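You operate a simulated robot arm through the tools that you are given. There is no shell and no other tool.

The job below is to be done with a simulated two-armed robot. You get a single attempt, and the scene is never put back.

Task
Pick up the bag from the gauging bench top with one hand, pass it to the other hand and put it on the shelf under the gauging bench. Set down upright: bag.

The check looks at the end state, three seconds after you hand in, the way a careful person would. Anything else that was tipped, shoved, dropped, spilled or broken makes it a failure.

Robot
Two 7-joint arms with two-finger parallel grippers on one trunk, on a base that moves. Base frame: it is fixed to the floor where the robot stands at the start and does not move with it; the origin is under the middle of the robot, x ahead of it, y to its left, z up. Readings come in m, rad, newtons and seconds.
The left shoulder is at the start at [0.06, 0.143, 0.926], the right one opposite. With the tool pointing down near the work surface each hand reaches from about 0.32 to 0.74 m from the robot's upright axis, wherever it stands, measured 20 degrees to its own side. Places, roughly: bag [-2.5, -0.25, 0.75]; shelf under the gauging bench [-2.5, -0.1, 0.2]. Payload 1.57 kg a hand.
The tool frame of a hand sits at the grasp point between the pads (the TCP): z along the fingers, y along the line on which they close. The tips reach 0.03 m beyond it. Largest opening 0.11 m; finger width 0.024, thickness 0.012; the body of the gripper, 0.048 by 0.112 m, starts 0.078 m behind the TCP.
Orientation is that of the tool frame in the base frame, as [roll, pitch, yaw] about the fixed x, y, z axes, in that order (R = Rz(yaw) Ry(pitch) Rx(roll)). With the fingers straight down and closing along the base's y, the tool's x points along the base's -x, its y along +y and its z along -z.

Tools
- The arms move only by the tool apply_moves. It takes "left_deltas", "right_deltas" or both (then of equal length, played together; a hand with none holds still); each is one flat list of numbers, 7 for each row, row after row: the shift along the base's x, y, z in m, then the turn, a rotation vector about the base's x, y, z in rad, then the closure in counts, from 0 (fully open) to 255 (shut). In form: [x, y, z, ax, ay, az, jaw, x, y, z, ax, ay, az, jaw, ...]. A call has 1 to 20 rows; each row shifts and turns the commanded pose from where the row before left it. A row lasts 0.2 s, in which the tool goes at most 0.05 m and 0.15 rad; a call with a longer step from one row to the next is refused whole, and so is a gripper value outside its range. Where a pose cannot be reached the arm comes as near as it can. A force on the tool above 40 N (or 10 N above the force at the start of the call, whichever is more), or a blocked arm, ends the call early, and 0.2 s more pass. Each finger travels about 0.045 m/s and halts on what it meets, pressing with about 30 N; the grip force reading is that of the motor and also rises with nothing between the fingers. The clock runs only during rows and for 0.2 s after the last one: add rows that do not move to give the fingers time. The reply holds the time, the measured pose of the TCP, the force on the tool along the base axes, the opening and the grip force, in the units named above and with some noise, with the torque about the TCP (base axes, N m) and any sound that the robot's microphone picked up.
- Cameras (640 x 400 px; columns grow to the right, rows downward): "scene" is now at [0.0538, -0.0082, 1.5477]; the picture's right is [-0.10, -0.99, 0.00], its down [-0.65, 0.07, -0.76] and it looks along [0.75, -0.08, -0.66] (base axes); focal length 278 px, centre (320, 200). "left" rides on the left gripper at [0.07, -0.016, -0.141] in its tool frame; the picture's right is [0.23, 0.97, 0.00], its down [-0.86, 0.20, -0.48] and it looks along [-0.47, 0.11, 0.88] (tool axes); focal length 222 px, centre (320, 200). "right" rides on the right gripper at [0.07, 0.016, -0.141] in its tool frame; the picture's right is [-0.23, 0.97, 0.00], its down [-0.85, -0.20, -0.48] and it looks along [-0.47, -0.11, 0.88] (tool axes); focal length 222 px, centre (320, 200). There is no depth. A picture from a camera that has moved, and an enlarged one, comes with that camera's place and axes in the base frame and with its lens.
- get_image(camera): a new picture of that camera. The clock stands still meanwhile.
- slide_trunk(by): slides the trunk up (or, below 0, down) by that many m; the arms and the scene camera ride with it, the base frame stays. It gives what a move gives, with no picture.
- roll_base(legs): drives the robot by 1 to 6 legs, each [ahead, left, turn to the left] in m, m and rad, along the robot's own axes; the way and the turn of a leg run together, so that a leg with both is an arc; at most 1.5 m and 3.142 rad a leg. The arms and the cameras ride along, it lands a little off, and it stops where it bumps. It gives what a move gives.
- pan_tilt(pan, tilt): turns the head with the scene camera to pan (to the left, within 1.501 rad either way) and tilt (down, from -0.506 to 1.204), counted from straight ahead of the robot. It gives what a move gives.
- inspect(camera, box): a new picture of the part [left, top, right, bottom] of that camera's present view, enlarged. The clock stands still meanwhile.
- job_done(): hands the job in; it is judged then, once.

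Places have to be worked out from the pictures, the camera data and where the tool is seen. Open the grippers and draw the arms clear of the work before you hand the job in, unless the task says otherwise.

The tools are called as a command line: name --argument value ..., lists and objects as JSON in quotes. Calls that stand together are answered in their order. apply_moves: Moves the arms, as the interface text tells. Its arguments: {"type":"object","properties":{"left_deltas":{"type":"array","items":{"type":"number"}},"right_deltas":{"type":"array","items":{"type":"number"}}},"required":[]} The other tools are called the same way: slide_trunk (by) moves the trunk up or down; roll_base (legs) drives the base; pan_tilt (pan, tilt) turns the head that bears the scene camera; get_image (camera) takes a picture; inspect (camera, box) takes an enlarged picture of a part of a camera's view; job_done () hands the job in.

At the start:

```text
t: 0.0
left_ee_pos: [0.4251, 0.1785, 1.0938]
left_ee_rot: [-3.14, 0.0, -3.14]
left_contact_force: [0.4, 0.4, 0.0]
left_moment: [-0.04, 0.0, 0.01]
left_finger_gap: 0.11
left_finger_force: 0.1
right_ee_pos: [0.4573, -0.2466, 1.0978]
right_ee_rot: [3.141, -0.001, -3.14]
right_contact_force: [0.4, -0.2, -0.3]
right_moment: [-0.01, 0.04, 0.0]
right_finger_gap: 0.11
right_finger_force: 0.1
trunk travel left (down, up): [-0.525, 0.065]
robot x, y, heading: [-0.0036, -0.0005, 0.002]
head pan, tilt (commanded): [-0.099, 0.714]
```

scene: 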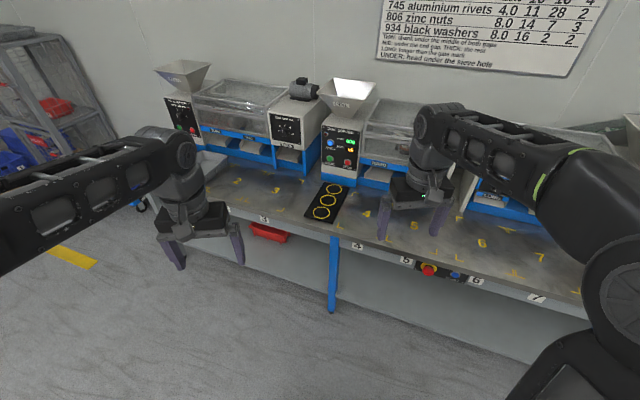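
right: 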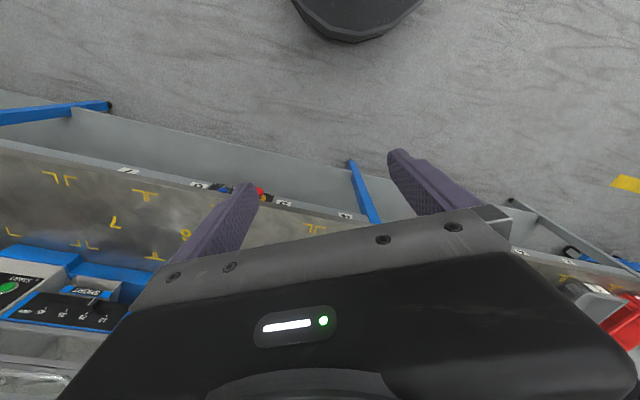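
left: 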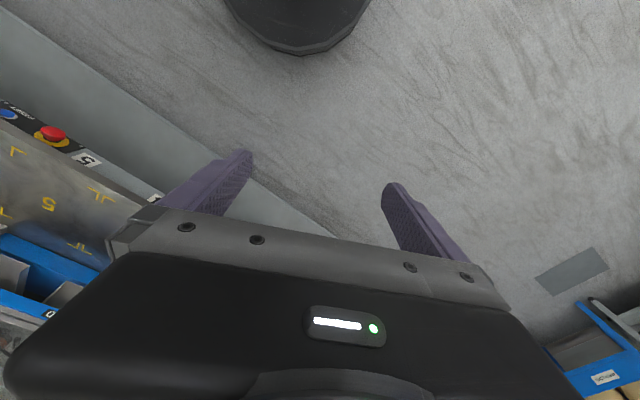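

The bag's bench lies behind the robot (about x = -2.5), and the picture shows a sorting bench ahead. I look left and right with the head before turning the base.

pan_tilt --pan 1.5 --tilt 0.5

get_image --camera "scene"

pan_tilt --pan -1.5 --tilt 0.5

get_image --camera "scene"

```text
t: 1.7
left_ee_pos: [0.4247, 0.1787, 1.0924]
left_ee_rot: [3.141, 0.0, -3.142]
left_contact_force: [0.1, -1.0, 0.1]
left_moment: [-0.02, -0.01, -0.03]
left_finger_gap: 0.1102
left_finger_force: 0.1
right_ee_pos: [0.4579, -0.2468, 1.0985]
right_ee_rot: [3.141, 0.0, -3.141]
right_contact_force: [-0.8, 0.4, 0.5]
right_moment: [0.03, 0.0, 0.02]
right_finger_gap: 0.1099
right_finger_force: 0.1
trunk travel left (down, up): [-0.525, 0.065]
robot x, y, heading: [-0.0003, 0.0001, 0.002]
head pan, tilt (commanded): [1.499, 0.499]
```

```text
taken
camera scene: at [-0.0236, 0.091, 1.5667], right [1.0, -0.07, 0.0], down [-0.03, -0.48, -0.88], along [0.06, 0.88, -0.48], focal length 278 px, centre (320, 200)
```

scene: 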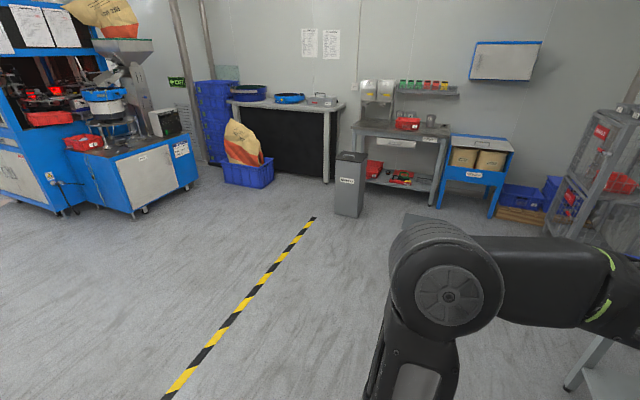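

```text
t: 4.3
left_ee_pos: [0.4245, 0.1796, 1.0928]
left_ee_rot: [-3.141, 0.001, 3.141]
left_contact_force: [-0.7, -0.5, 0.0]
left_moment: [-0.01, -0.01, 0.04]
left_finger_gap: 0.11
left_finger_force: 0.2
right_ee_pos: [0.4567, -0.2461, 1.0987]
right_ee_rot: [3.141, 0.0, -3.141]
right_contact_force: [-0.2, 0.3, 0.1]
right_moment: [0.02, 0.02, -0.01]
right_finger_gap: 0.1101
right_finger_force: 0.0
trunk travel left (down, up): [-0.525, 0.065]
robot x, y, heading: [0.0009, -0.0011, -0.001]
head pan, tilt (commanded): [-1.499, 0.499]
```

```text
taken
camera scene: at [-0.0236, -0.0905, 1.5667], right [-1.0, -0.07, 0.0], down [-0.03, 0.48, -0.88], along [0.06, -0.88, -0.48], focal length 278 px, centre (320, 200)
```

scene: 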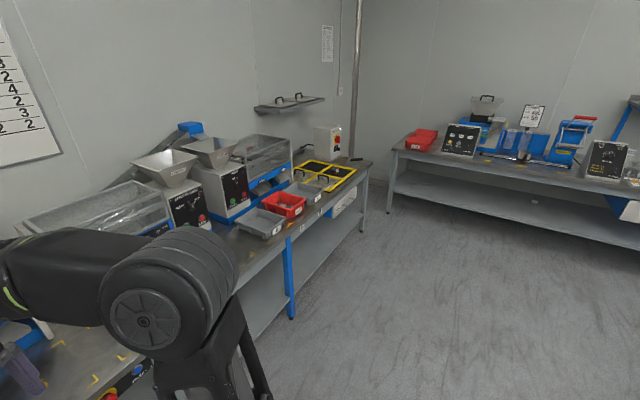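

Space around the robot looks clear for a turn on the spot (the hoppers ahead sit around x≈0.95). I turn around to face the gauging bench and look ahead.

roll_base --legs '[[0, 0, 1.57], [0, 0, 1.57]]'

pan_tilt --pan 0 --tilt 0.4

get_image --camera "scene"

```text
t: 12.3
left_ee_pos: [-0.4264, -0.1771, 1.0932]
left_ee_rot: [3.141, 0.0, -0.006]
left_contact_force: [1.6, 0.0, 0.1]
left_moment: [-0.01, 0.01, 0.02]
left_finger_gap: 0.11
left_finger_force: 0.1
right_ee_pos: [-0.455, 0.2512, 1.0987]
right_ee_rot: [3.14, -0.001, -0.006]
right_contact_force: [-0.5, -0.4, -0.7]
right_moment: [0.0, 0.01, 0.0]
right_finger_gap: 0.1099
right_finger_force: 0.0
trunk travel left (down, up): [-0.525, 0.065]
robot x, y, heading: [0.0002, -0.0007, 3.134]
head pan, tilt (commanded): [-1.499, 0.499]
```

```text
t: 13.9
left_ee_pos: [-0.4255, -0.1756, 1.0914]
left_ee_rot: [3.14, -0.001, -0.008]
left_contact_force: [-0.3, -0.8, -0.1]
left_moment: [-0.03, 0.0, 0.01]
left_finger_gap: 0.11
left_finger_force: 0.1
right_ee_pos: [-0.4547, 0.2507, 1.0992]
right_ee_rot: [3.141, 0.001, -0.008]
right_contact_force: [0.2, 0.4, -0.2]
right_moment: [0.01, -0.03, -0.04]
right_finger_gap: 0.1098
right_finger_force: 0.1
trunk travel left (down, up): [-0.525, 0.065]
robot x, y, heading: [-0.0034, 0.0012, 3.134]
head pan, tilt (commanded): [0.0, 0.4]
```

```text
taken
camera scene: at [-0.0631, 0.0009, 1.5758], right [0.01, 1.0, 0.0], down [0.39, 0.0, -0.92], along [-0.92, 0.01, -0.39], focal length 278 px, centre (320, 200)
```

scene: 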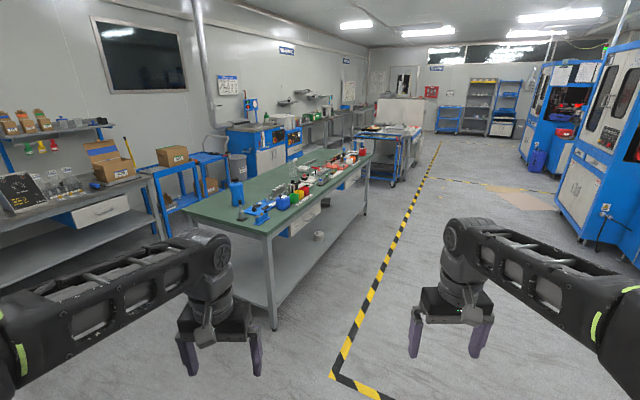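

The green-topped table ahead should be the gauging bench. I enlarge the view of its top and shelf.

inspect --camera "scene" --box '[180, 110, 400, 248]'

inspect --camera "scene" --box '[220, 140, 380, 240]'

```text
2.90 times, centred on (290, 179) of scene
camera zoom: at [-0.0631, 0.0009, 1.5758], right [0.01, 1.0, 0.0], down [0.39, 0.0, -0.92], along [-0.92, 0.01, -0.39], focal length 806 px, centre (407, 261)
```

zoom: 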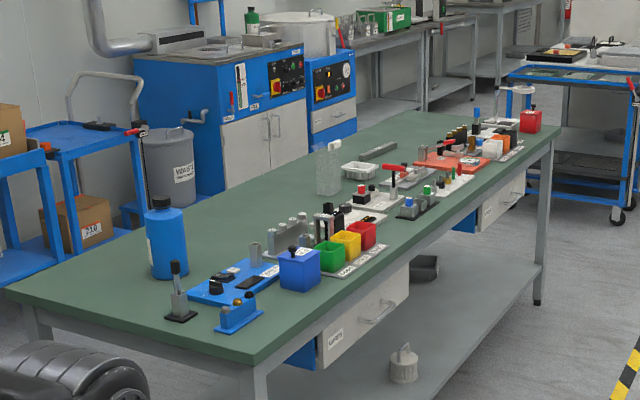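

```text
4.00 times, centred on (300, 190) of scene
camera zoom: at [-0.0631, 0.0009, 1.5758], right [0.01, 1.0, 0.0], down [0.39, 0.0, -0.92], along [-0.92, 0.01, -0.39], focal length 1112 px, centre (400, 240)
```

zoom: 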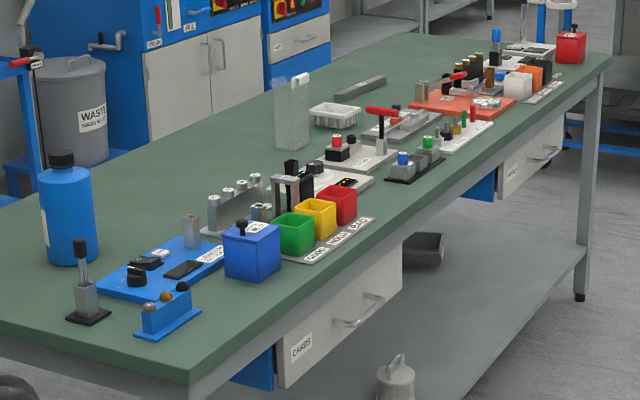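

The clear bag stands around [-2.55, -0.23], about 0.43 m in from the bench's front edge, which runs at an angle (from about [-1.5, -0.29] to [-3.5, 0.69]). I turn to face squarely across the bench and move right along it, keeping about 0.9 m from the edge.

roll_base --legs '[[0, 0, 1.107], [0, -1.1, 0]]'

pan_tilt --pan -0.5 --tilt 0.5

get_image --camera "scene"

```text
t: 22.3
left_ee_pos: [-1.0113, 0.0397, 1.093]
left_ee_rot: [-3.141, 0.0, 1.105]
left_contact_force: [0.2, -0.4, 0.4]
left_moment: [0.04, 0.03, -0.02]
left_finger_gap: 0.11
left_finger_force: 0.1
right_ee_pos: [-1.4068, 0.2021, 1.0988]
right_ee_rot: [3.141, 0.0, 1.107]
right_contact_force: [-0.3, -0.4, 0.0]
right_moment: [-0.01, -0.03, 0.01]
right_finger_gap: 0.11
right_finger_force: 0.2
trunk travel left (down, up): [-0.525, 0.065]
robot x, y, heading: [-0.9798, 0.5008, -2.033]
head pan, tilt (commanded): [0.0, 0.4]
```

```text
t: 23.2
left_ee_pos: [-1.0098, 0.0395, 1.0924]
left_ee_rot: [3.14, 0.0, 1.107]
left_contact_force: [0.6, -0.3, 0.0]
left_moment: [0.01, 0.01, 0.0]
left_finger_gap: 0.1099
left_finger_force: 0.0
right_ee_pos: [-1.406, 0.2014, 1.0979]
right_ee_rot: [3.141, 0.002, 1.108]
right_contact_force: [-0.2, 1.0, 0.0]
right_moment: [0.01, -0.02, 0.03]
right_finger_gap: 0.1103
right_finger_force: 0.1
trunk travel left (down, up): [-0.525, 0.065]
robot x, y, heading: [-0.9795, 0.4977, -2.032]
head pan, tilt (commanded): [-0.499, 0.499]
```

```text
taken
camera scene: at [-1.042, 0.475, 1.5667], right [-0.57, 0.82, 0.0], down [0.39, 0.27, -0.88], along [-0.72, -0.5, -0.48], focal length 278 px, centre (320, 200)
```

scene: 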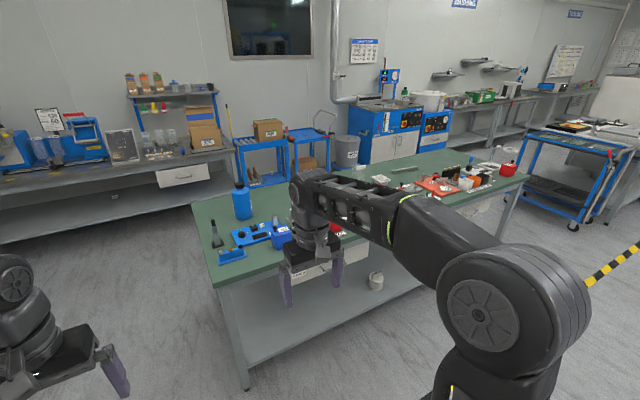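

The bench lies where estimated. I continue along it by 1.1 m to be opposite the bag.

roll_base --legs '[[0, -1.1, 0]]'

pan_tilt --pan 0 --tilt 0.6

get_image --camera "scene"

get_image --camera "right"

get_image --camera "left"

```text
t: 29.0
left_ee_pos: [-2.0196, 0.5392, 1.0929]
left_ee_rot: [-3.141, 0.0, 1.12]
left_contact_force: [-0.1, -0.3, -0.6]
left_moment: [0.0, -0.01, -0.02]
left_finger_gap: 0.1101
left_finger_force: 0.1
right_ee_pos: [-2.4174, 0.6959, 1.0987]
right_ee_rot: [-3.141, 0.002, 1.12]
right_contact_force: [0.1, -0.2, 0.8]
right_moment: [0.0, -0.01, 0.04]
right_finger_gap: 0.1099
right_finger_force: 0.0
trunk travel left (down, up): [-0.525, 0.065]
robot x, y, heading: [-1.9976, 1.003, -2.022]
head pan, tilt (commanded): [-0.499, 0.499]
```

```text
t: 29.9
left_ee_pos: [-2.0207, 0.5401, 1.0928]
left_ee_rot: [3.141, 0.001, 1.121]
left_contact_force: [0.4, 0.3, -0.4]
left_moment: [-0.02, 0.01, 0.0]
left_finger_gap: 0.1102
left_finger_force: 0.0
right_ee_pos: [-2.4184, 0.6951, 1.0984]
right_ee_rot: [-3.142, 0.002, 1.12]
right_contact_force: [-0.1, -0.4, -0.1]
right_moment: [0.03, 0.04, 0.01]
right_finger_gap: 0.1098
right_finger_force: 0.1
trunk travel left (down, up): [-0.525, 0.065]
robot x, y, heading: [-1.997, 1.0039, -2.024]
head pan, tilt (commanded): [0.0, 0.6]
```

```text
taken
camera scene: at [-2.0217, 0.9478, 1.5576], right [-0.9, 0.44, 0.0], down [0.25, 0.51, -0.83], along [-0.36, -0.74, -0.56], focal length 278 px, centre (320, 200)
```

scene: 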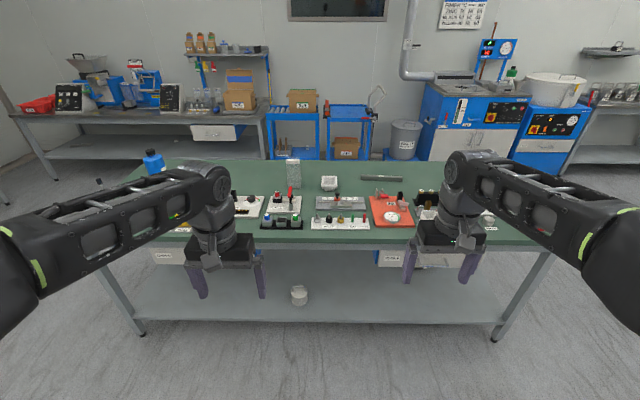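

```text
taken
camera right: at [-2.3715, 0.752, 1.238], right [0.78, -0.63, 0.0], down [-0.55, -0.68, 0.48], along [-0.3, -0.37, -0.88], focal length 222 px, centre (320, 200)
```

right: 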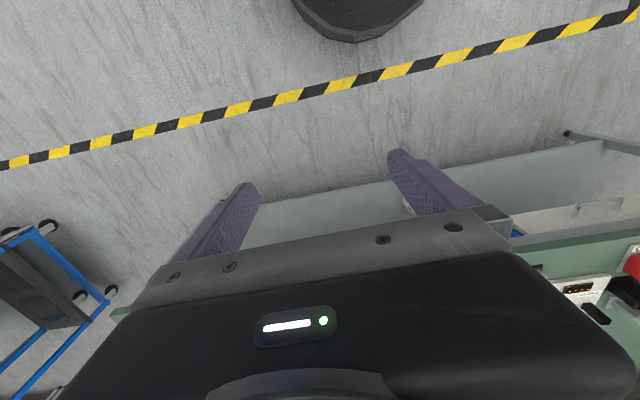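

```text
taken
camera left: at [-2.004, 0.6113, 1.2344], right [0.98, -0.22, 0.0], down [-0.19, -0.86, 0.48], along [-0.11, -0.47, -0.88], focal length 222 px, centre (320, 200)
```

left: 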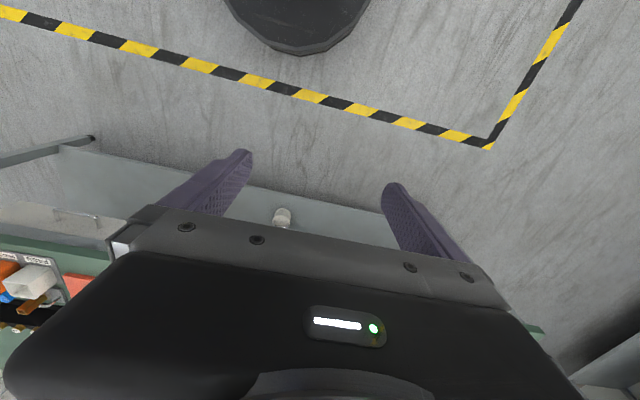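

Now I'm facing the bench squarely; the bag is at about pixel (292,172). I enlarge the bag region and the shelf.

inspect --camera "scene" --box '[230, 140, 390, 240]'

inspect --camera "scene" --box '[262, 145, 326, 185]'

inspect --camera "scene" --box '[100, 210, 560, 350]'

```text
4.00 times, centred on (310, 190) of scene
camera zoom: at [-2.0217, 0.9478, 1.5576], right [-0.9, 0.44, 0.0], down [0.25, 0.51, -0.83], along [-0.36, -0.74, -0.56], focal length 1112 px, centre (360, 240)
```

zoom: 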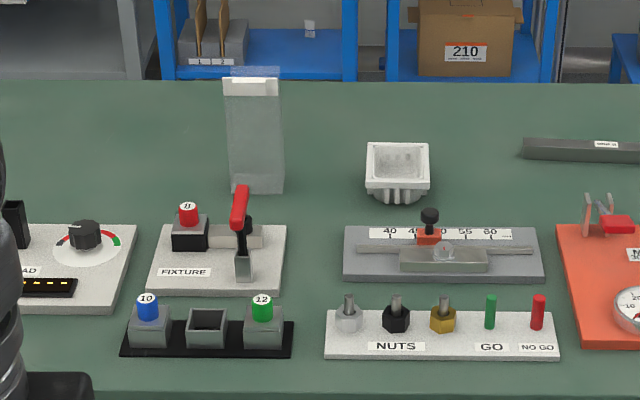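

```text
10.00 times, centred on (294, 165) of scene
camera zoom: at [-2.0217, 0.9478, 1.5576], right [-0.9, 0.44, 0.0], down [0.25, 0.51, -0.83], along [-0.36, -0.74, -0.56], focal length 2781 px, centre (580, 550)
```

zoom: 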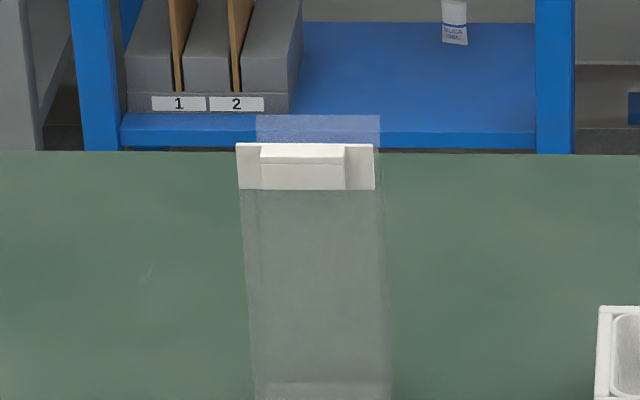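

```text
1.39 times, centred on (330, 280) of scene
camera zoom: at [-2.0217, 0.9478, 1.5576], right [-0.9, 0.44, 0.0], down [0.25, 0.51, -0.83], along [-0.36, -0.74, -0.56], focal length 387 px, centre (306, 89)
```

zoom: 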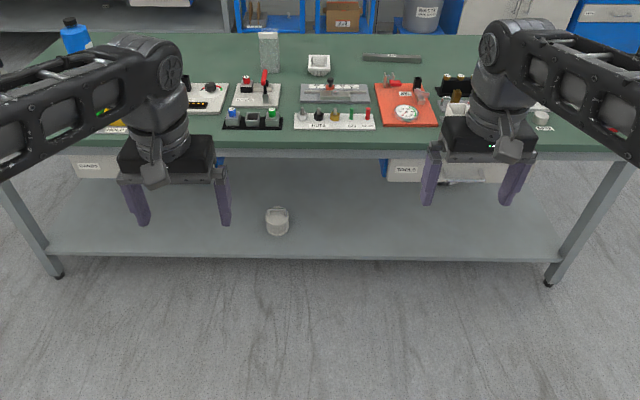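

The bag is a clear film bag about 0.07 m wide and ~0.19 m tall with a white clip near the top, standing behind a fixture plate; bench top z is about 0.78. I drive 0.5 m closer (axis ≈0.44 m from the edge) for a better look.

roll_base --legs '[[0.5, 0, 0]]'

pan_tilt --pan 0.1 --tilt 0.7

get_image --camera "scene"

get_image --camera "left"

get_image --camera "right"

```text
t: 32.8
left_ee_pos: [-2.2274, 0.1041, 1.0925]
left_ee_rot: [3.14, 0.001, 1.123]
left_contact_force: [0.1, -0.3, 0.6]
left_moment: [0.03, -0.03, 0.06]
left_finger_gap: 0.1101
left_finger_force: 0.0
right_ee_pos: [-2.6251, 0.2595, 1.0981]
right_ee_rot: [-3.141, 0.0, 1.125]
right_contact_force: [-0.1, 0.2, -0.6]
right_moment: [0.02, -0.03, -0.01]
right_finger_gap: 0.11
right_finger_force: 0.1
trunk travel left (down, up): [-0.525, 0.065]
robot x, y, heading: [-2.2042, 0.5654, -2.019]
head pan, tilt (commanded): [0.0, 0.6]
```

```text
t: 33.5
left_ee_pos: [-2.2264, 0.1046, 1.0931]
left_ee_rot: [-3.141, 0.0, 1.125]
left_contact_force: [0.8, 0.2, 0.9]
left_moment: [0.0, 0.02, -0.01]
left_finger_gap: 0.1099
left_finger_force: 0.0
right_ee_pos: [-2.6255, 0.2602, 1.0982]
right_ee_rot: [3.141, 0.002, 1.124]
right_contact_force: [0.4, 0.4, -0.5]
right_moment: [-0.02, -0.03, 0.03]
right_finger_gap: 0.1101
right_finger_force: 0.1
trunk travel left (down, up): [-0.525, 0.065]
robot x, y, heading: [-2.2061, 0.5643, -2.018]
head pan, tilt (commanded): [0.099, 0.7]
```

```text
taken
camera scene: at [-2.2213, 0.5133, 1.549], right [-0.94, 0.34, 0.0], down [0.22, 0.61, -0.77], along [-0.26, -0.72, -0.64], focal length 278 px, centre (320, 200)
```

scene: 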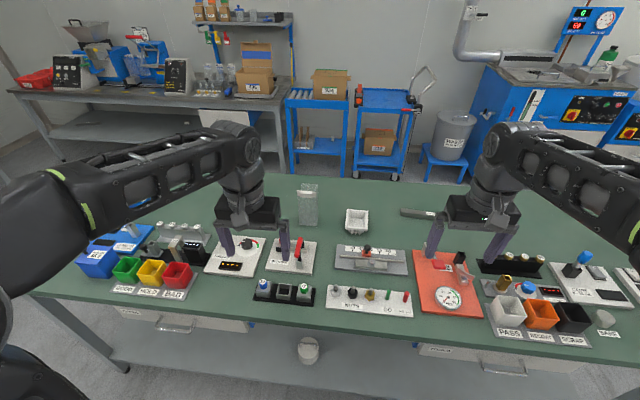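

```text
taken
camera left: at [-2.2114, 0.177, 1.2345], right [0.98, -0.22, 0.0], down [-0.19, -0.86, 0.48], along [-0.1, -0.47, -0.88], focal length 222 px, centre (320, 200)
```

left: 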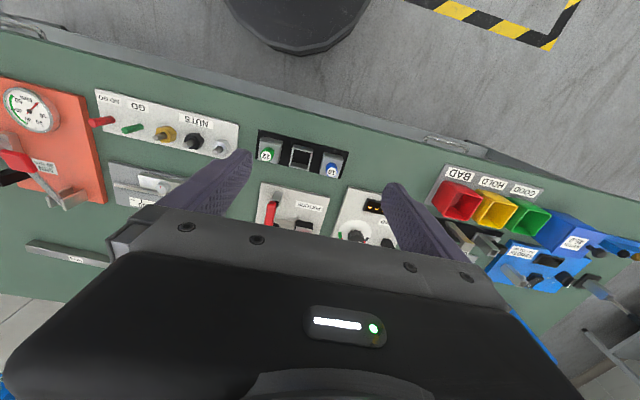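

```text
taken
camera right: at [-2.5796, 0.3162, 1.2381], right [0.78, -0.63, 0.0], down [-0.55, -0.68, 0.48], along [-0.3, -0.37, -0.88], focal length 222 px, centre (320, 200)
```

right: 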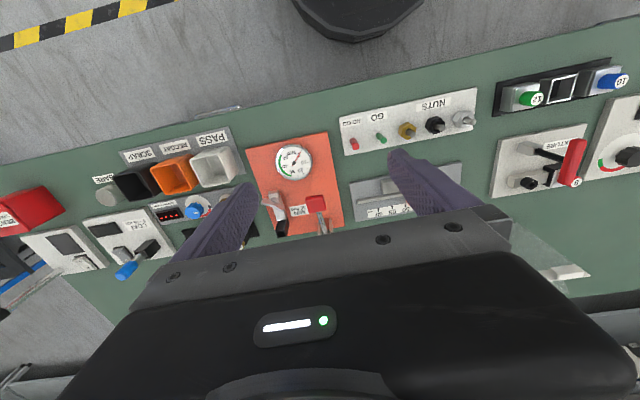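

I take enlarged views of the bag from here, from scene and right-hand cameras.

inspect --camera "scene" --box '[268, 170, 348, 220]'

inspect --camera "scene" --box '[230, 170, 390, 270]'

inspect --camera "right" --box '[460, 180, 620, 280]'

```text
8.00 times, centred on (308, 195) of scene
camera zoom: at [-2.2213, 0.5133, 1.549], right [-0.94, 0.34, 0.0], down [0.22, 0.61, -0.77], along [-0.26, -0.72, -0.64], focal length 2224 px, centre (416, 240)
```

zoom: 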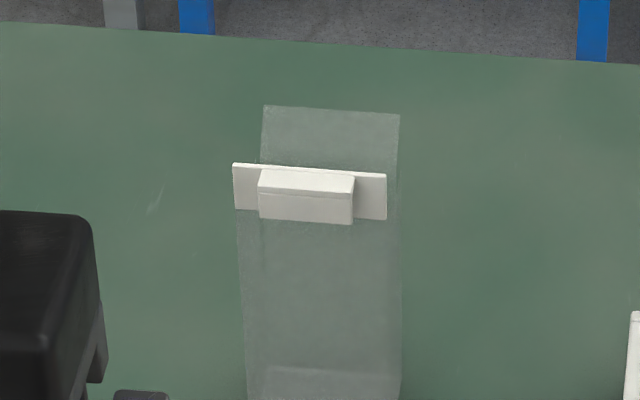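

```text
4.00 times, centred on (310, 220) of scene
camera zoom: at [-2.2213, 0.5133, 1.549], right [-0.94, 0.34, 0.0], down [0.22, 0.61, -0.77], along [-0.26, -0.72, -0.64], focal length 1112 px, centre (360, 120)
```

zoom: 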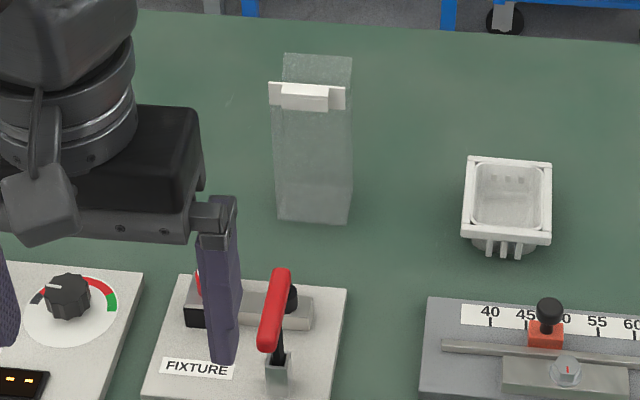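

```text
4.00 times, centred on (540, 230) of right
camera zoom: at [-2.5796, 0.3162, 1.2381], right [0.78, -0.63, 0.0], down [-0.55, -0.68, 0.48], along [-0.3, -0.37, -0.88], focal length 888 px, centre (-560, 80)
```

zoom: 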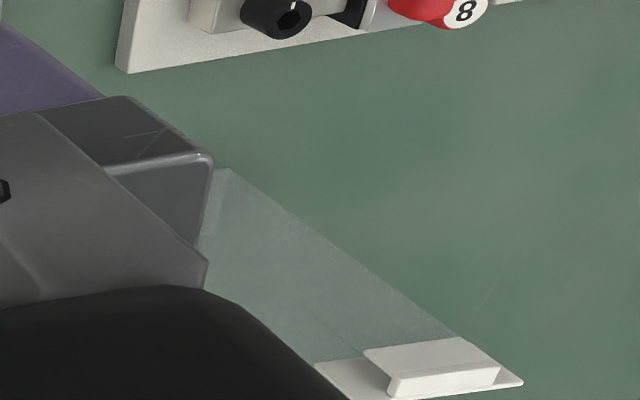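

Triangulating the fixture plate between scene and right cameras puts the bench top at z≈0.79, with the bag's front bottom edge near [-2.438, -0.21]. I look at the top of the bag from the right camera to judge its depth.

inspect --camera "right" --box '[500, 215, 628, 295]'

inspect --camera "scene" --box '[268, 185, 348, 235]'

```text
5.00 times, centred on (564, 255) of right
camera zoom: at [-2.5796, 0.3162, 1.2381], right [0.78, -0.63, 0.0], down [-0.55, -0.68, 0.48], along [-0.3, -0.37, -0.88], focal length 1111 px, centre (-900, -75)
```

zoom: 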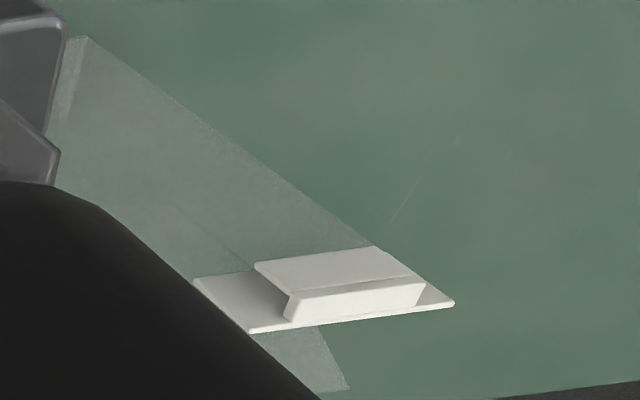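

```text
8.00 times, centred on (308, 210) of scene
camera zoom: at [-2.2213, 0.5133, 1.549], right [-0.94, 0.34, 0.0], down [0.22, 0.61, -0.77], along [-0.26, -0.72, -0.64], focal length 2224 px, centre (416, 120)
```

zoom: 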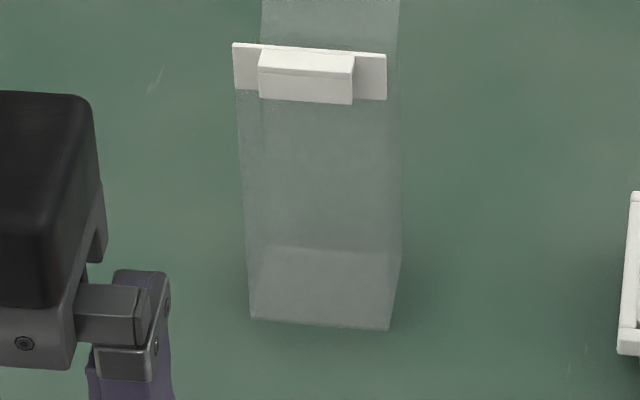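

The bag reads as a box-like film bag ≈0.067 m wide, ≈0.05 m deep, ≈0.16 m tall (z 0.79–0.95), clip on its front face near the top. Before going nearer I check the base's footprint against the shelf with the hand cameras.

inspect --camera "left" --box '[200, 0, 392, 120]'

inspect --camera "right" --box '[260, 0, 452, 120]'

pan_tilt --pan 0 --tilt 1.2

get_image --camera "scene"

```text
3.33 times, centred on (296, 60) of left
camera zoom: at [-2.2114, 0.177, 1.2345], right [0.98, -0.22, 0.0], down [-0.19, -0.86, 0.48], along [-0.1, -0.47, -0.88], focal length 740 px, centre (400, 667)
```

zoom: 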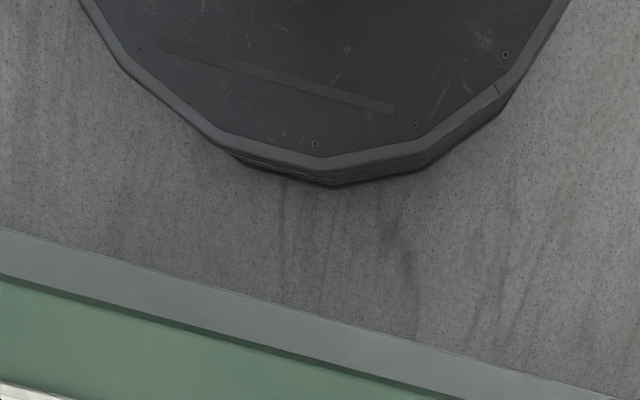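

```text
3.33 times, centred on (356, 60) of right
camera zoom: at [-2.5796, 0.3162, 1.2381], right [0.78, -0.63, 0.0], down [-0.55, -0.68, 0.48], along [-0.3, -0.37, -0.88], focal length 740 px, centre (200, 667)
```

zoom: 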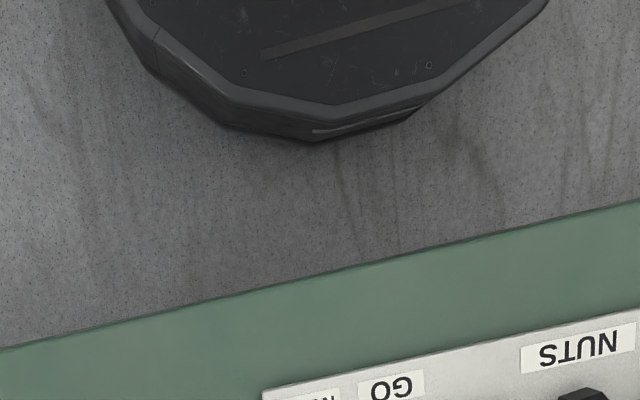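

```text
t: 34.4
left_ee_pos: [-2.2268, 0.1039, 1.0926]
left_ee_rot: [-3.142, 0.0, 1.123]
left_contact_force: [0.0, -0.3, -0.1]
left_moment: [0.01, -0.03, -0.03]
left_finger_gap: 0.1098
left_finger_force: 0.1
right_ee_pos: [-2.6244, 0.2599, 1.0986]
right_ee_rot: [-3.141, 0.003, 1.124]
right_contact_force: [0.0, 0.6, -0.4]
right_moment: [-0.03, 0.0, 0.01]
right_finger_gap: 0.1101
right_finger_force: 0.0
trunk travel left (down, up): [-0.525, 0.065]
robot x, y, heading: [-2.2046, 0.565, -2.019]
head pan, tilt (commanded): [0.0, 1.201]
```

```text
taken
camera scene: at [-2.2166, 0.5425, 1.513], right [-0.9, 0.43, 0.0], down [0.4, 0.84, -0.36], along [-0.16, -0.33, -0.93], focal length 278 px, centre (320, 200)
```

scene: 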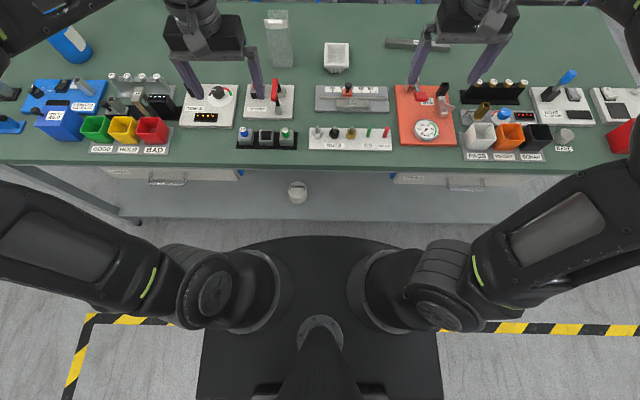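

The base (radius ≈0.29, ~0.4 tall) has about 0.147 m left to the shelf edge; the bench edge is 0.41 m ahead and the bag is ≈0.82 m ahead, 0.125 m left. I raise the trunk 0.06 m and move 0.11 m nearer, leaving a few centimetres to the shelf.

slide_trunk --by 0.06

roll_base --legs '[[0.11, 0, 0]]'

pan_tilt --pan 0.2 --tilt 0.85

get_image --camera "scene"

inspect --camera "scene" --box '[250, 110, 410, 210]'

```text
t: 35.4
left_ee_pos: [-2.2264, 0.1055, 1.1524]
left_ee_rot: [3.141, 0.002, 1.125]
left_contact_force: [-0.1, -1.1, 0.2]
left_moment: [-0.01, 0.01, -0.03]
left_finger_gap: 0.1102
left_finger_force: 0.0
right_ee_pos: [-2.6264, 0.2594, 1.1595]
right_ee_rot: [3.141, 0.001, 1.123]
right_contact_force: [0.1, -0.4, -0.3]
right_moment: [-0.02, 0.02, 0.0]
right_finger_gap: 0.1104
right_finger_force: 0.1
trunk travel left (down, up): [-0.585, 0.005]
robot x, y, heading: [-2.2033, 0.5647, -2.017]
head pan, tilt (commanded): [0.0, 1.201]
```

```text
t: 36.6
left_ee_pos: [-2.2734, 0.0048, 1.1515]
left_ee_rot: [-3.141, -0.002, 1.128]
left_contact_force: [-0.7, -0.2, -0.1]
left_moment: [0.03, -0.02, 0.0]
left_finger_gap: 0.1099
left_finger_force: 0.0
right_ee_pos: [-2.6716, 0.1596, 1.158]
right_ee_rot: [-3.14, 0.0, 1.128]
right_contact_force: [0.6, -1.4, -1.1]
right_moment: [0.07, -0.03, 0.05]
right_finger_gap: 0.1101
right_finger_force: 0.0
trunk travel left (down, up): [-0.585, 0.005]
robot x, y, heading: [-2.2523, 0.4642, -2.014]
head pan, tilt (commanded): [0.0, 1.201]
```

```text
t: 37.4
left_ee_pos: [-2.2735, 0.0061, 1.1517]
left_ee_rot: [-3.141, 0.0, 1.128]
left_contact_force: [-0.3, -0.2, 0.0]
left_moment: [0.02, -0.03, 0.03]
left_finger_gap: 0.1102
left_finger_force: 0.0
right_ee_pos: [-2.6718, 0.1611, 1.1582]
right_ee_rot: [-3.141, 0.002, 1.127]
right_contact_force: [0.1, -1.2, -0.4]
right_moment: [-0.02, 0.03, 0.03]
right_finger_gap: 0.11
right_finger_force: 0.1
trunk travel left (down, up): [-0.585, 0.005]
robot x, y, heading: [-2.253, 0.4672, -2.012]
head pan, tilt (commanded): [0.201, 0.85]
```

```text
taken
camera scene: at [-2.2584, 0.4186, 1.5966], right [-0.97, 0.24, 0.0], down [0.18, 0.73, -0.66], along [-0.16, -0.64, -0.75], focal length 278 px, centre (320, 200)
```

scene: 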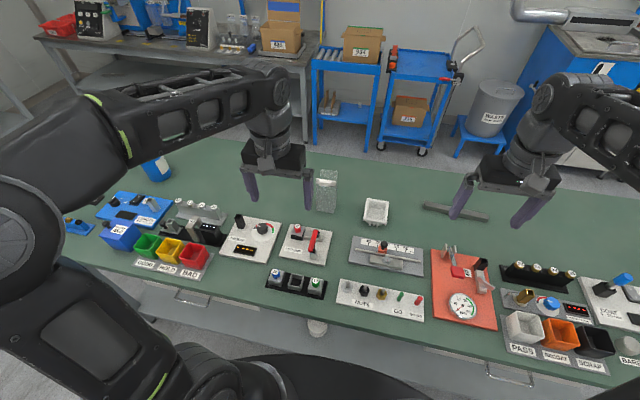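

```text
4.00 times, centred on (330, 160) of scene
camera zoom: at [-2.2584, 0.4186, 1.5966], right [-0.97, 0.24, 0.0], down [0.18, 0.73, -0.66], along [-0.16, -0.64, -0.75], focal length 1112 px, centre (280, 360)
```

zoom: 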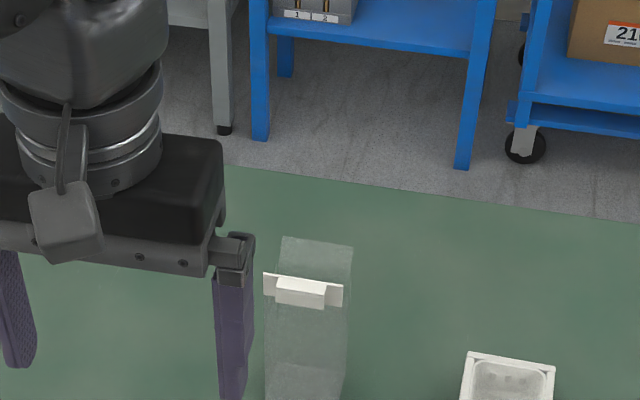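

The clip end points give the bag aligned with the bench, centre ≈[-2.445, -0.231], top ≈0.955. I bring the left hand over it at the present height (z≈1.15) and check how well that pose is reached.

apply_moves --left_deltas '[-0.0214, -0.0296, 0, 0, 0, -0.01, 0, -0.0214, -0.0296, 0, 0, 0, 0, 0, -0.0214, -0.0296, 0, 0, 0, 0, 0, -0.0214, -0.0296, 0, 0, 0, 0, 0, -0.0214, -0.0296, 0, 0, 0, 0, 0, -0.0214, -0.0296, 0, 0, 0, 0, 0, -0.0214, -0.0296, 0, 0, 0, 0, 0, -0.0214, -0.0296, 0, 0, 0, 0, 0, 0, 0, 0, 0, 0, 0, 0, 0, 0, 0, 0, 0, 0, 0]'

get_image --camera "scene"

get_image --camera "left"

```text
t: 39.6
left_ee_pos: [-2.338, -0.0818, 1.1534]
left_ee_rot: [3.141, 0.001, 1.118]
left_contact_force: [0.1, -0.9, 0.0]
left_moment: [0.01, 0.01, -0.03]
left_finger_gap: 0.1101
left_finger_force: 0.1
left hand out of reach, approached as far as the arm can: row 4, 5, 6, 7, 8
right_ee_pos: [-2.6721, 0.1603, 1.1587]
right_ee_rot: [-3.141, 0.002, 1.127]
right_contact_force: [-0.7, 0.1, 0.5]
right_moment: [-0.01, -0.02, -0.01]
right_finger_gap: 0.1101
right_finger_force: 0.1
trunk travel left (down, up): [-0.585, 0.005]
robot x, y, heading: [-2.2507, 0.4707, -2.015]
head pan, tilt (commanded): [0.201, 0.85]
```

```text
taken
camera scene: at [-2.2582, 0.4186, 1.5967], right [-0.97, 0.24, 0.0], down [0.18, 0.73, -0.66], along [-0.16, -0.64, -0.75], focal length 278 px, centre (320, 200)
```

scene: 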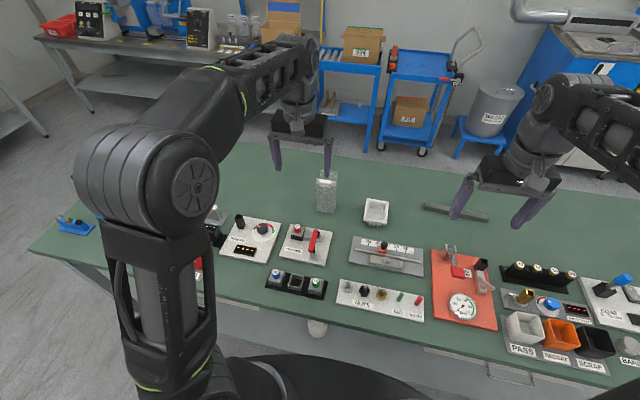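

```text
taken
camera left: at [-2.322, -0.0095, 1.2953], right [0.97, -0.22, 0.0], down [-0.2, -0.86, 0.48], along [-0.11, -0.47, -0.88], focal length 222 px, centre (320, 200)
```

left: 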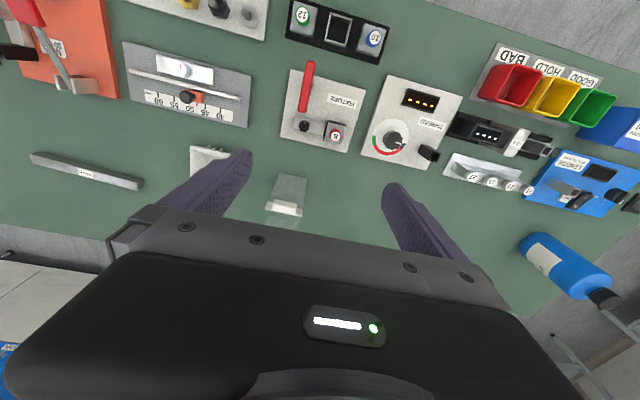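

At z≈1.15 the arm is out of reach short of the bag (the wrist sits ≈0.3 m above the TCP), so I'll need a slight forward tilt (~15°) to get over it. First a small downward test to see from where the commanded pose continues.

apply_moves --left_deltas '[0, 0, -0.02, 0, 0, 0, 0, 0, 0, 0, 0, 0, 0, 0]'

```text
t: 40.2
left_ee_pos: [-2.3386, -0.0819, 1.1349]
left_ee_rot: [3.141, 0.001, 1.118]
left_contact_force: [-0.5, -0.8, 0.4]
left_moment: [0.01, 0.01, -0.05]
left_finger_gap: 0.11
left_finger_force: 0.0
right_ee_pos: [-2.6712, 0.1629, 1.1579]
right_ee_rot: [3.141, 0.003, 1.127]
right_contact_force: [0.1, 0.4, -0.8]
right_moment: [-0.01, 0.03, -0.03]
right_finger_gap: 0.11
right_finger_force: 0.0
trunk travel left (down, up): [-0.585, 0.005]
robot x, y, heading: [-2.2525, 0.465, -2.013]
head pan, tilt (commanded): [0.201, 0.85]
```

The commanded pose resumes from the reached pose. I tilt the left hand 15° forward about the robot's lateral axis while lowering, then move to a point 0.10 m up the tool axis from the planned grasp (tips ≈0.98, above the bag's top ≈0.955).

apply_moves --left_deltas '[0, 0, -0.04, -0.1178, 0.0574, 0, 0, 0, 0, -0.04, -0.1178, 0.0574, 0, 0, -0.0194, -0.0259, -0.0087, 0, 0, 0, 0, -0.0194, -0.0259, -0.0087, 0, 0, 0, 0, -0.0194, -0.0259, -0.0087, 0, 0, 0, 0, -0.0194, -0.0259, -0.0087, 0, 0, 0, 0, -0.0194, -0.0259, -0.0087, 0, 0, 0, 0, 0, 0, 0, 0, 0, 0, 0]'

get_image --camera "left"

get_image --camera "scene"

get_image --camera "right"

```text
t: 42.0
left_ee_pos: [-2.4336, -0.2107, 1.0084]
left_ee_rot: [3.141, 0.262, 1.118]
left_contact_force: [0.1, -0.3, 1.6]
left_moment: [0.0, 0.04, 0.0]
left_finger_gap: 0.1102
left_finger_force: 0.1
right_ee_pos: [-2.6704, 0.1613, 1.1588]
right_ee_rot: [-3.142, 0.002, 1.129]
right_contact_force: [0.3, 0.3, -0.6]
right_moment: [-0.01, -0.01, 0.06]
right_finger_gap: 0.1101
right_finger_force: 0.1
trunk travel left (down, up): [-0.585, 0.005]
robot x, y, heading: [-2.2529, 0.4691, -2.012]
head pan, tilt (commanded): [0.201, 0.85]
```

```text
taken
camera left: at [-2.4026, -0.1087, 1.1267], right [0.97, -0.23, -0.06], down [-0.13, -0.72, 0.68], along [-0.2, -0.66, -0.73], focal length 222 px, centre (320, 200)
```

left: 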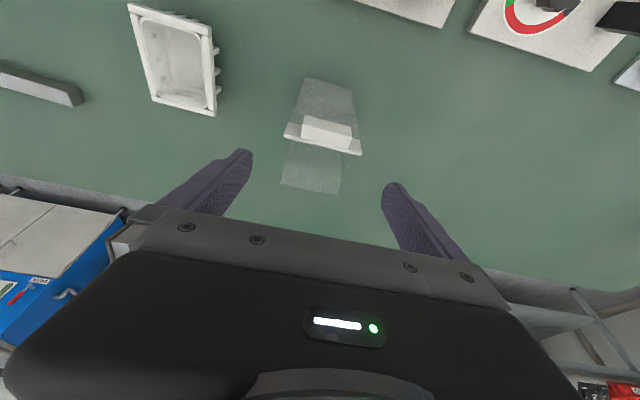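

```text
taken
camera scene: at [-2.2578, 0.4194, 1.5967], right [-0.97, 0.24, 0.0], down [0.18, 0.73, -0.66], along [-0.16, -0.64, -0.75], focal length 278 px, centre (320, 200)
```

scene: 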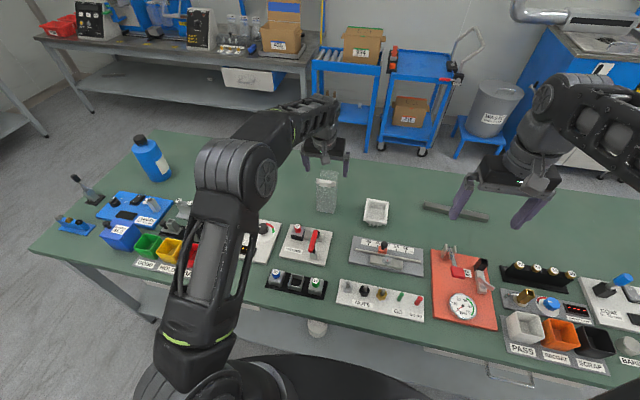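

```text
taken
camera right: at [-2.6255, 0.2171, 1.2983], right [0.78, -0.62, 0.0], down [-0.55, -0.69, 0.48], along [-0.3, -0.38, -0.88], focal length 222 px, centre (320, 200)
```

right: 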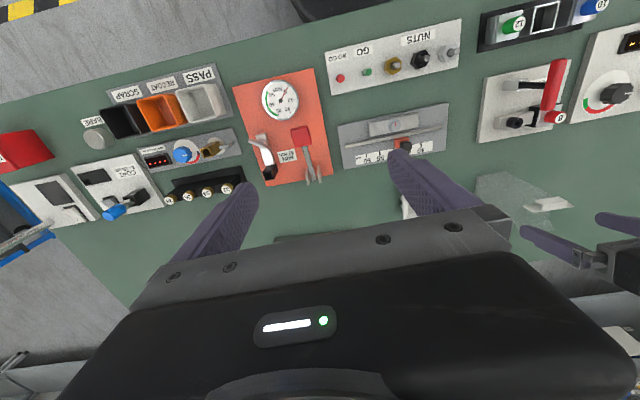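

The left hand is in place, tilted 15° as wanted. I enlarge the left camera view to verify the bag's position relative to the fingers before descending.

inspect --camera "left" --box '[220, 60, 420, 220]'

inspect --camera "right" --box '[450, 150, 640, 270]'

inspect --camera "scene" --box '[270, 130, 390, 220]'

```text
2.50 times, centred on (320, 140) of left
camera zoom: at [-2.4026, -0.1087, 1.1267], right [0.97, -0.23, -0.06], down [-0.13, -0.72, 0.68], along [-0.2, -0.66, -0.73], focal length 555 px, centre (320, 350)
```

zoom: 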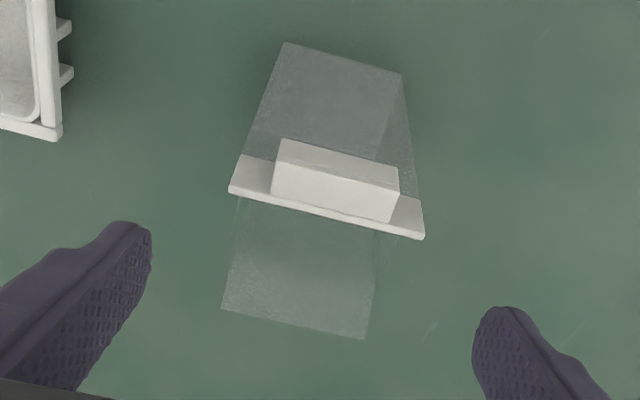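

```text
3.33 times, centred on (545, 210) of right
camera zoom: at [-2.6255, 0.2171, 1.2983], right [0.78, -0.62, 0.0], down [-0.55, -0.69, 0.48], along [-0.3, -0.38, -0.88], focal length 740 px, centre (-430, 167)
```

zoom: 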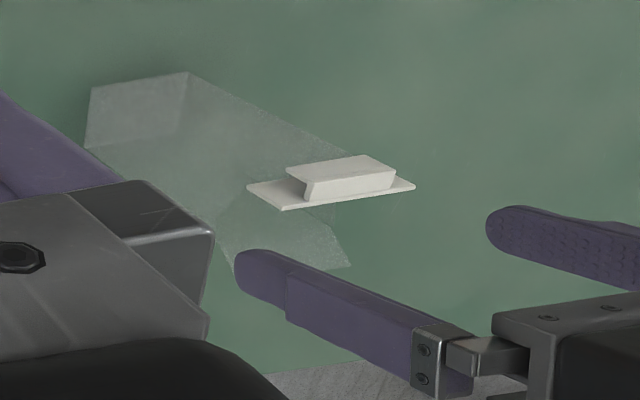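

```text
4.44 times, centred on (330, 175) of scene
camera zoom: at [-2.2578, 0.4194, 1.5967], right [-0.97, 0.24, 0.0], down [0.18, 0.73, -0.66], along [-0.16, -0.64, -0.75], focal length 1236 px, centre (276, 311)
```

zoom: 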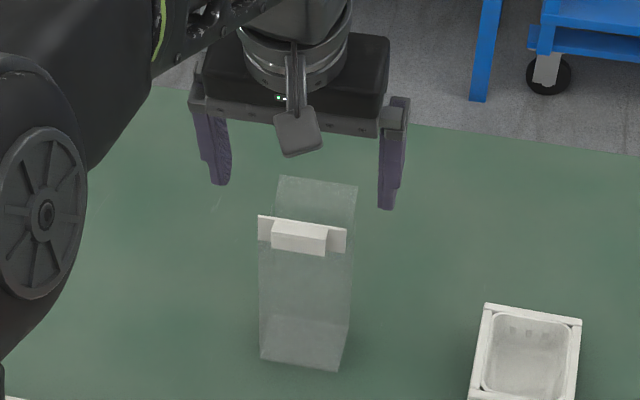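

Left and scene views agree: bag centre ≈[-2.445, -0.229], top ≈0.955, box-like with the clip at its front wall; lateral error is ~2 mm. I descend along the tool axis to TCP z≈0.912 with open fingers.

apply_moves --left_deltas '[-0.0026, -0.0044, -0.0193, 0, 0, 0, 0, -0.0026, -0.0044, -0.0193, 0, 0, 0, 0, -0.0027, -0.0044, -0.0193, 0, 0, 0, 0, -0.0027, -0.0044, -0.0193, 0, 0, 0, 0, -0.0026, -0.0043, -0.0192, 0, 0, 0, 0, 0, 0, 0, 0, 0, 0, 0]'

inspect --camera "left" --box '[200, 60, 440, 220]'

inspect --camera "right" --box '[450, 150, 640, 270]'

inspect --camera "scene" --box '[270, 130, 390, 220]'

```text
t: 43.4
left_ee_pos: [-2.4473, -0.2341, 0.9128]
left_ee_rot: [3.14, 0.261, 1.116]
left_contact_force: [0.5, 0.5, -0.1]
left_moment: [0.02, 0.03, -0.02]
left_finger_gap: 0.1101
left_finger_force: 0.1
right_ee_pos: [-2.6712, 0.161, 1.1586]
right_ee_rot: [-3.141, 0.002, 1.128]
right_contact_force: [0.1, -0.7, 0.7]
right_moment: [-0.02, 0.0, -0.02]
right_finger_gap: 0.1099
right_finger_force: 0.0
trunk travel left (down, up): [-0.585, 0.005]
robot x, y, heading: [-2.2514, 0.469, -2.011]
head pan, tilt (commanded): [0.201, 0.85]
```

```text
2.50 times, centred on (320, 140) of left
camera zoom: at [-2.4159, -0.1317, 1.0317], right [0.97, -0.23, -0.06], down [-0.13, -0.72, 0.68], along [-0.2, -0.66, -0.73], focal length 555 px, centre (320, 350)
```

zoom: 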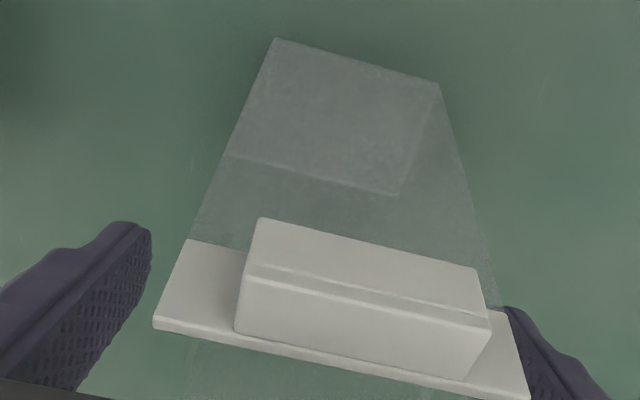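

```text
3.33 times, centred on (545, 210) of right
camera zoom: at [-2.626, 0.2167, 1.2981], right [0.78, -0.62, 0.0], down [-0.55, -0.69, 0.48], along [-0.3, -0.38, -0.88], focal length 740 px, centre (-430, 167)
```

zoom: 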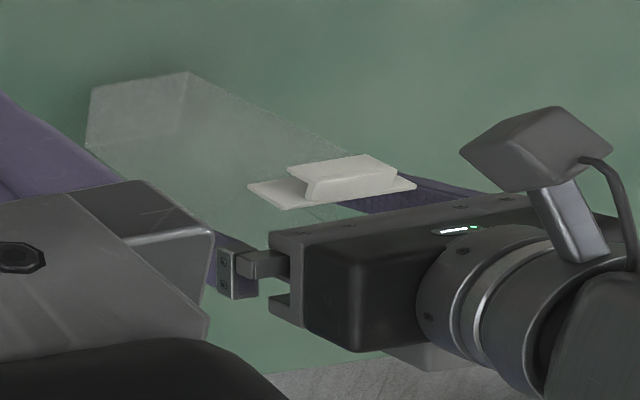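

```text
4.44 times, centred on (330, 175) of scene
camera zoom: at [-2.2583, 0.4189, 1.5967], right [-0.97, 0.24, 0.0], down [0.18, 0.73, -0.66], along [-0.16, -0.64, -0.75], focal length 1236 px, centre (276, 311)
```

zoom: 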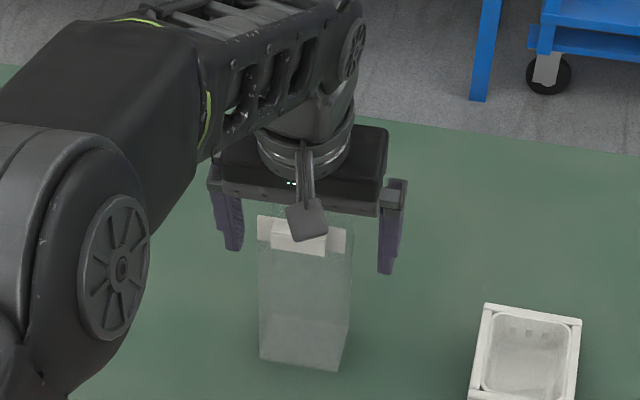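

The fingers straddle the bag with no contact. I check the lateral centring more closely before closing.

inspect --camera "scene" --box '[300, 150, 364, 190]'

get_image --camera "left"

```text
10.00 times, centred on (332, 170) of scene
camera zoom: at [-2.2583, 0.4189, 1.5967], right [-0.97, 0.24, 0.0], down [0.18, 0.73, -0.66], along [-0.16, -0.64, -0.75], focal length 2781 px, centre (200, 500)
```

zoom: 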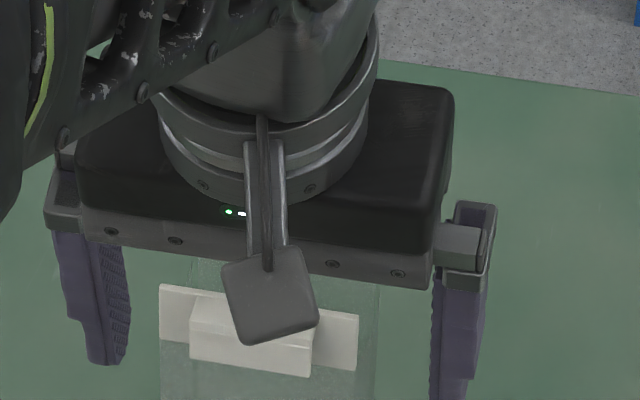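

```text
taken
camera left: at [-2.4159, -0.1317, 1.0317], right [0.97, -0.23, -0.06], down [-0.13, -0.72, 0.68], along [-0.2, -0.66, -0.73], focal length 222 px, centre (320, 200)
```

left: 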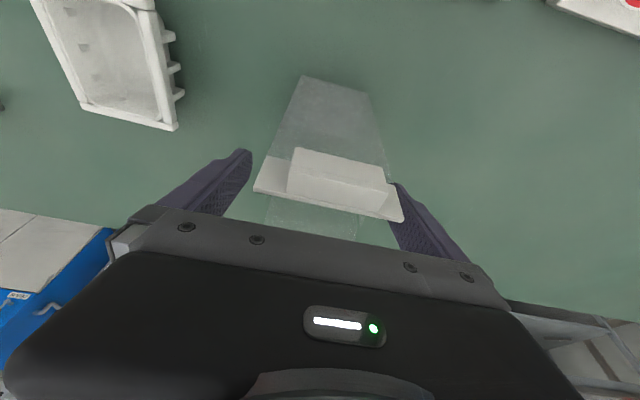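

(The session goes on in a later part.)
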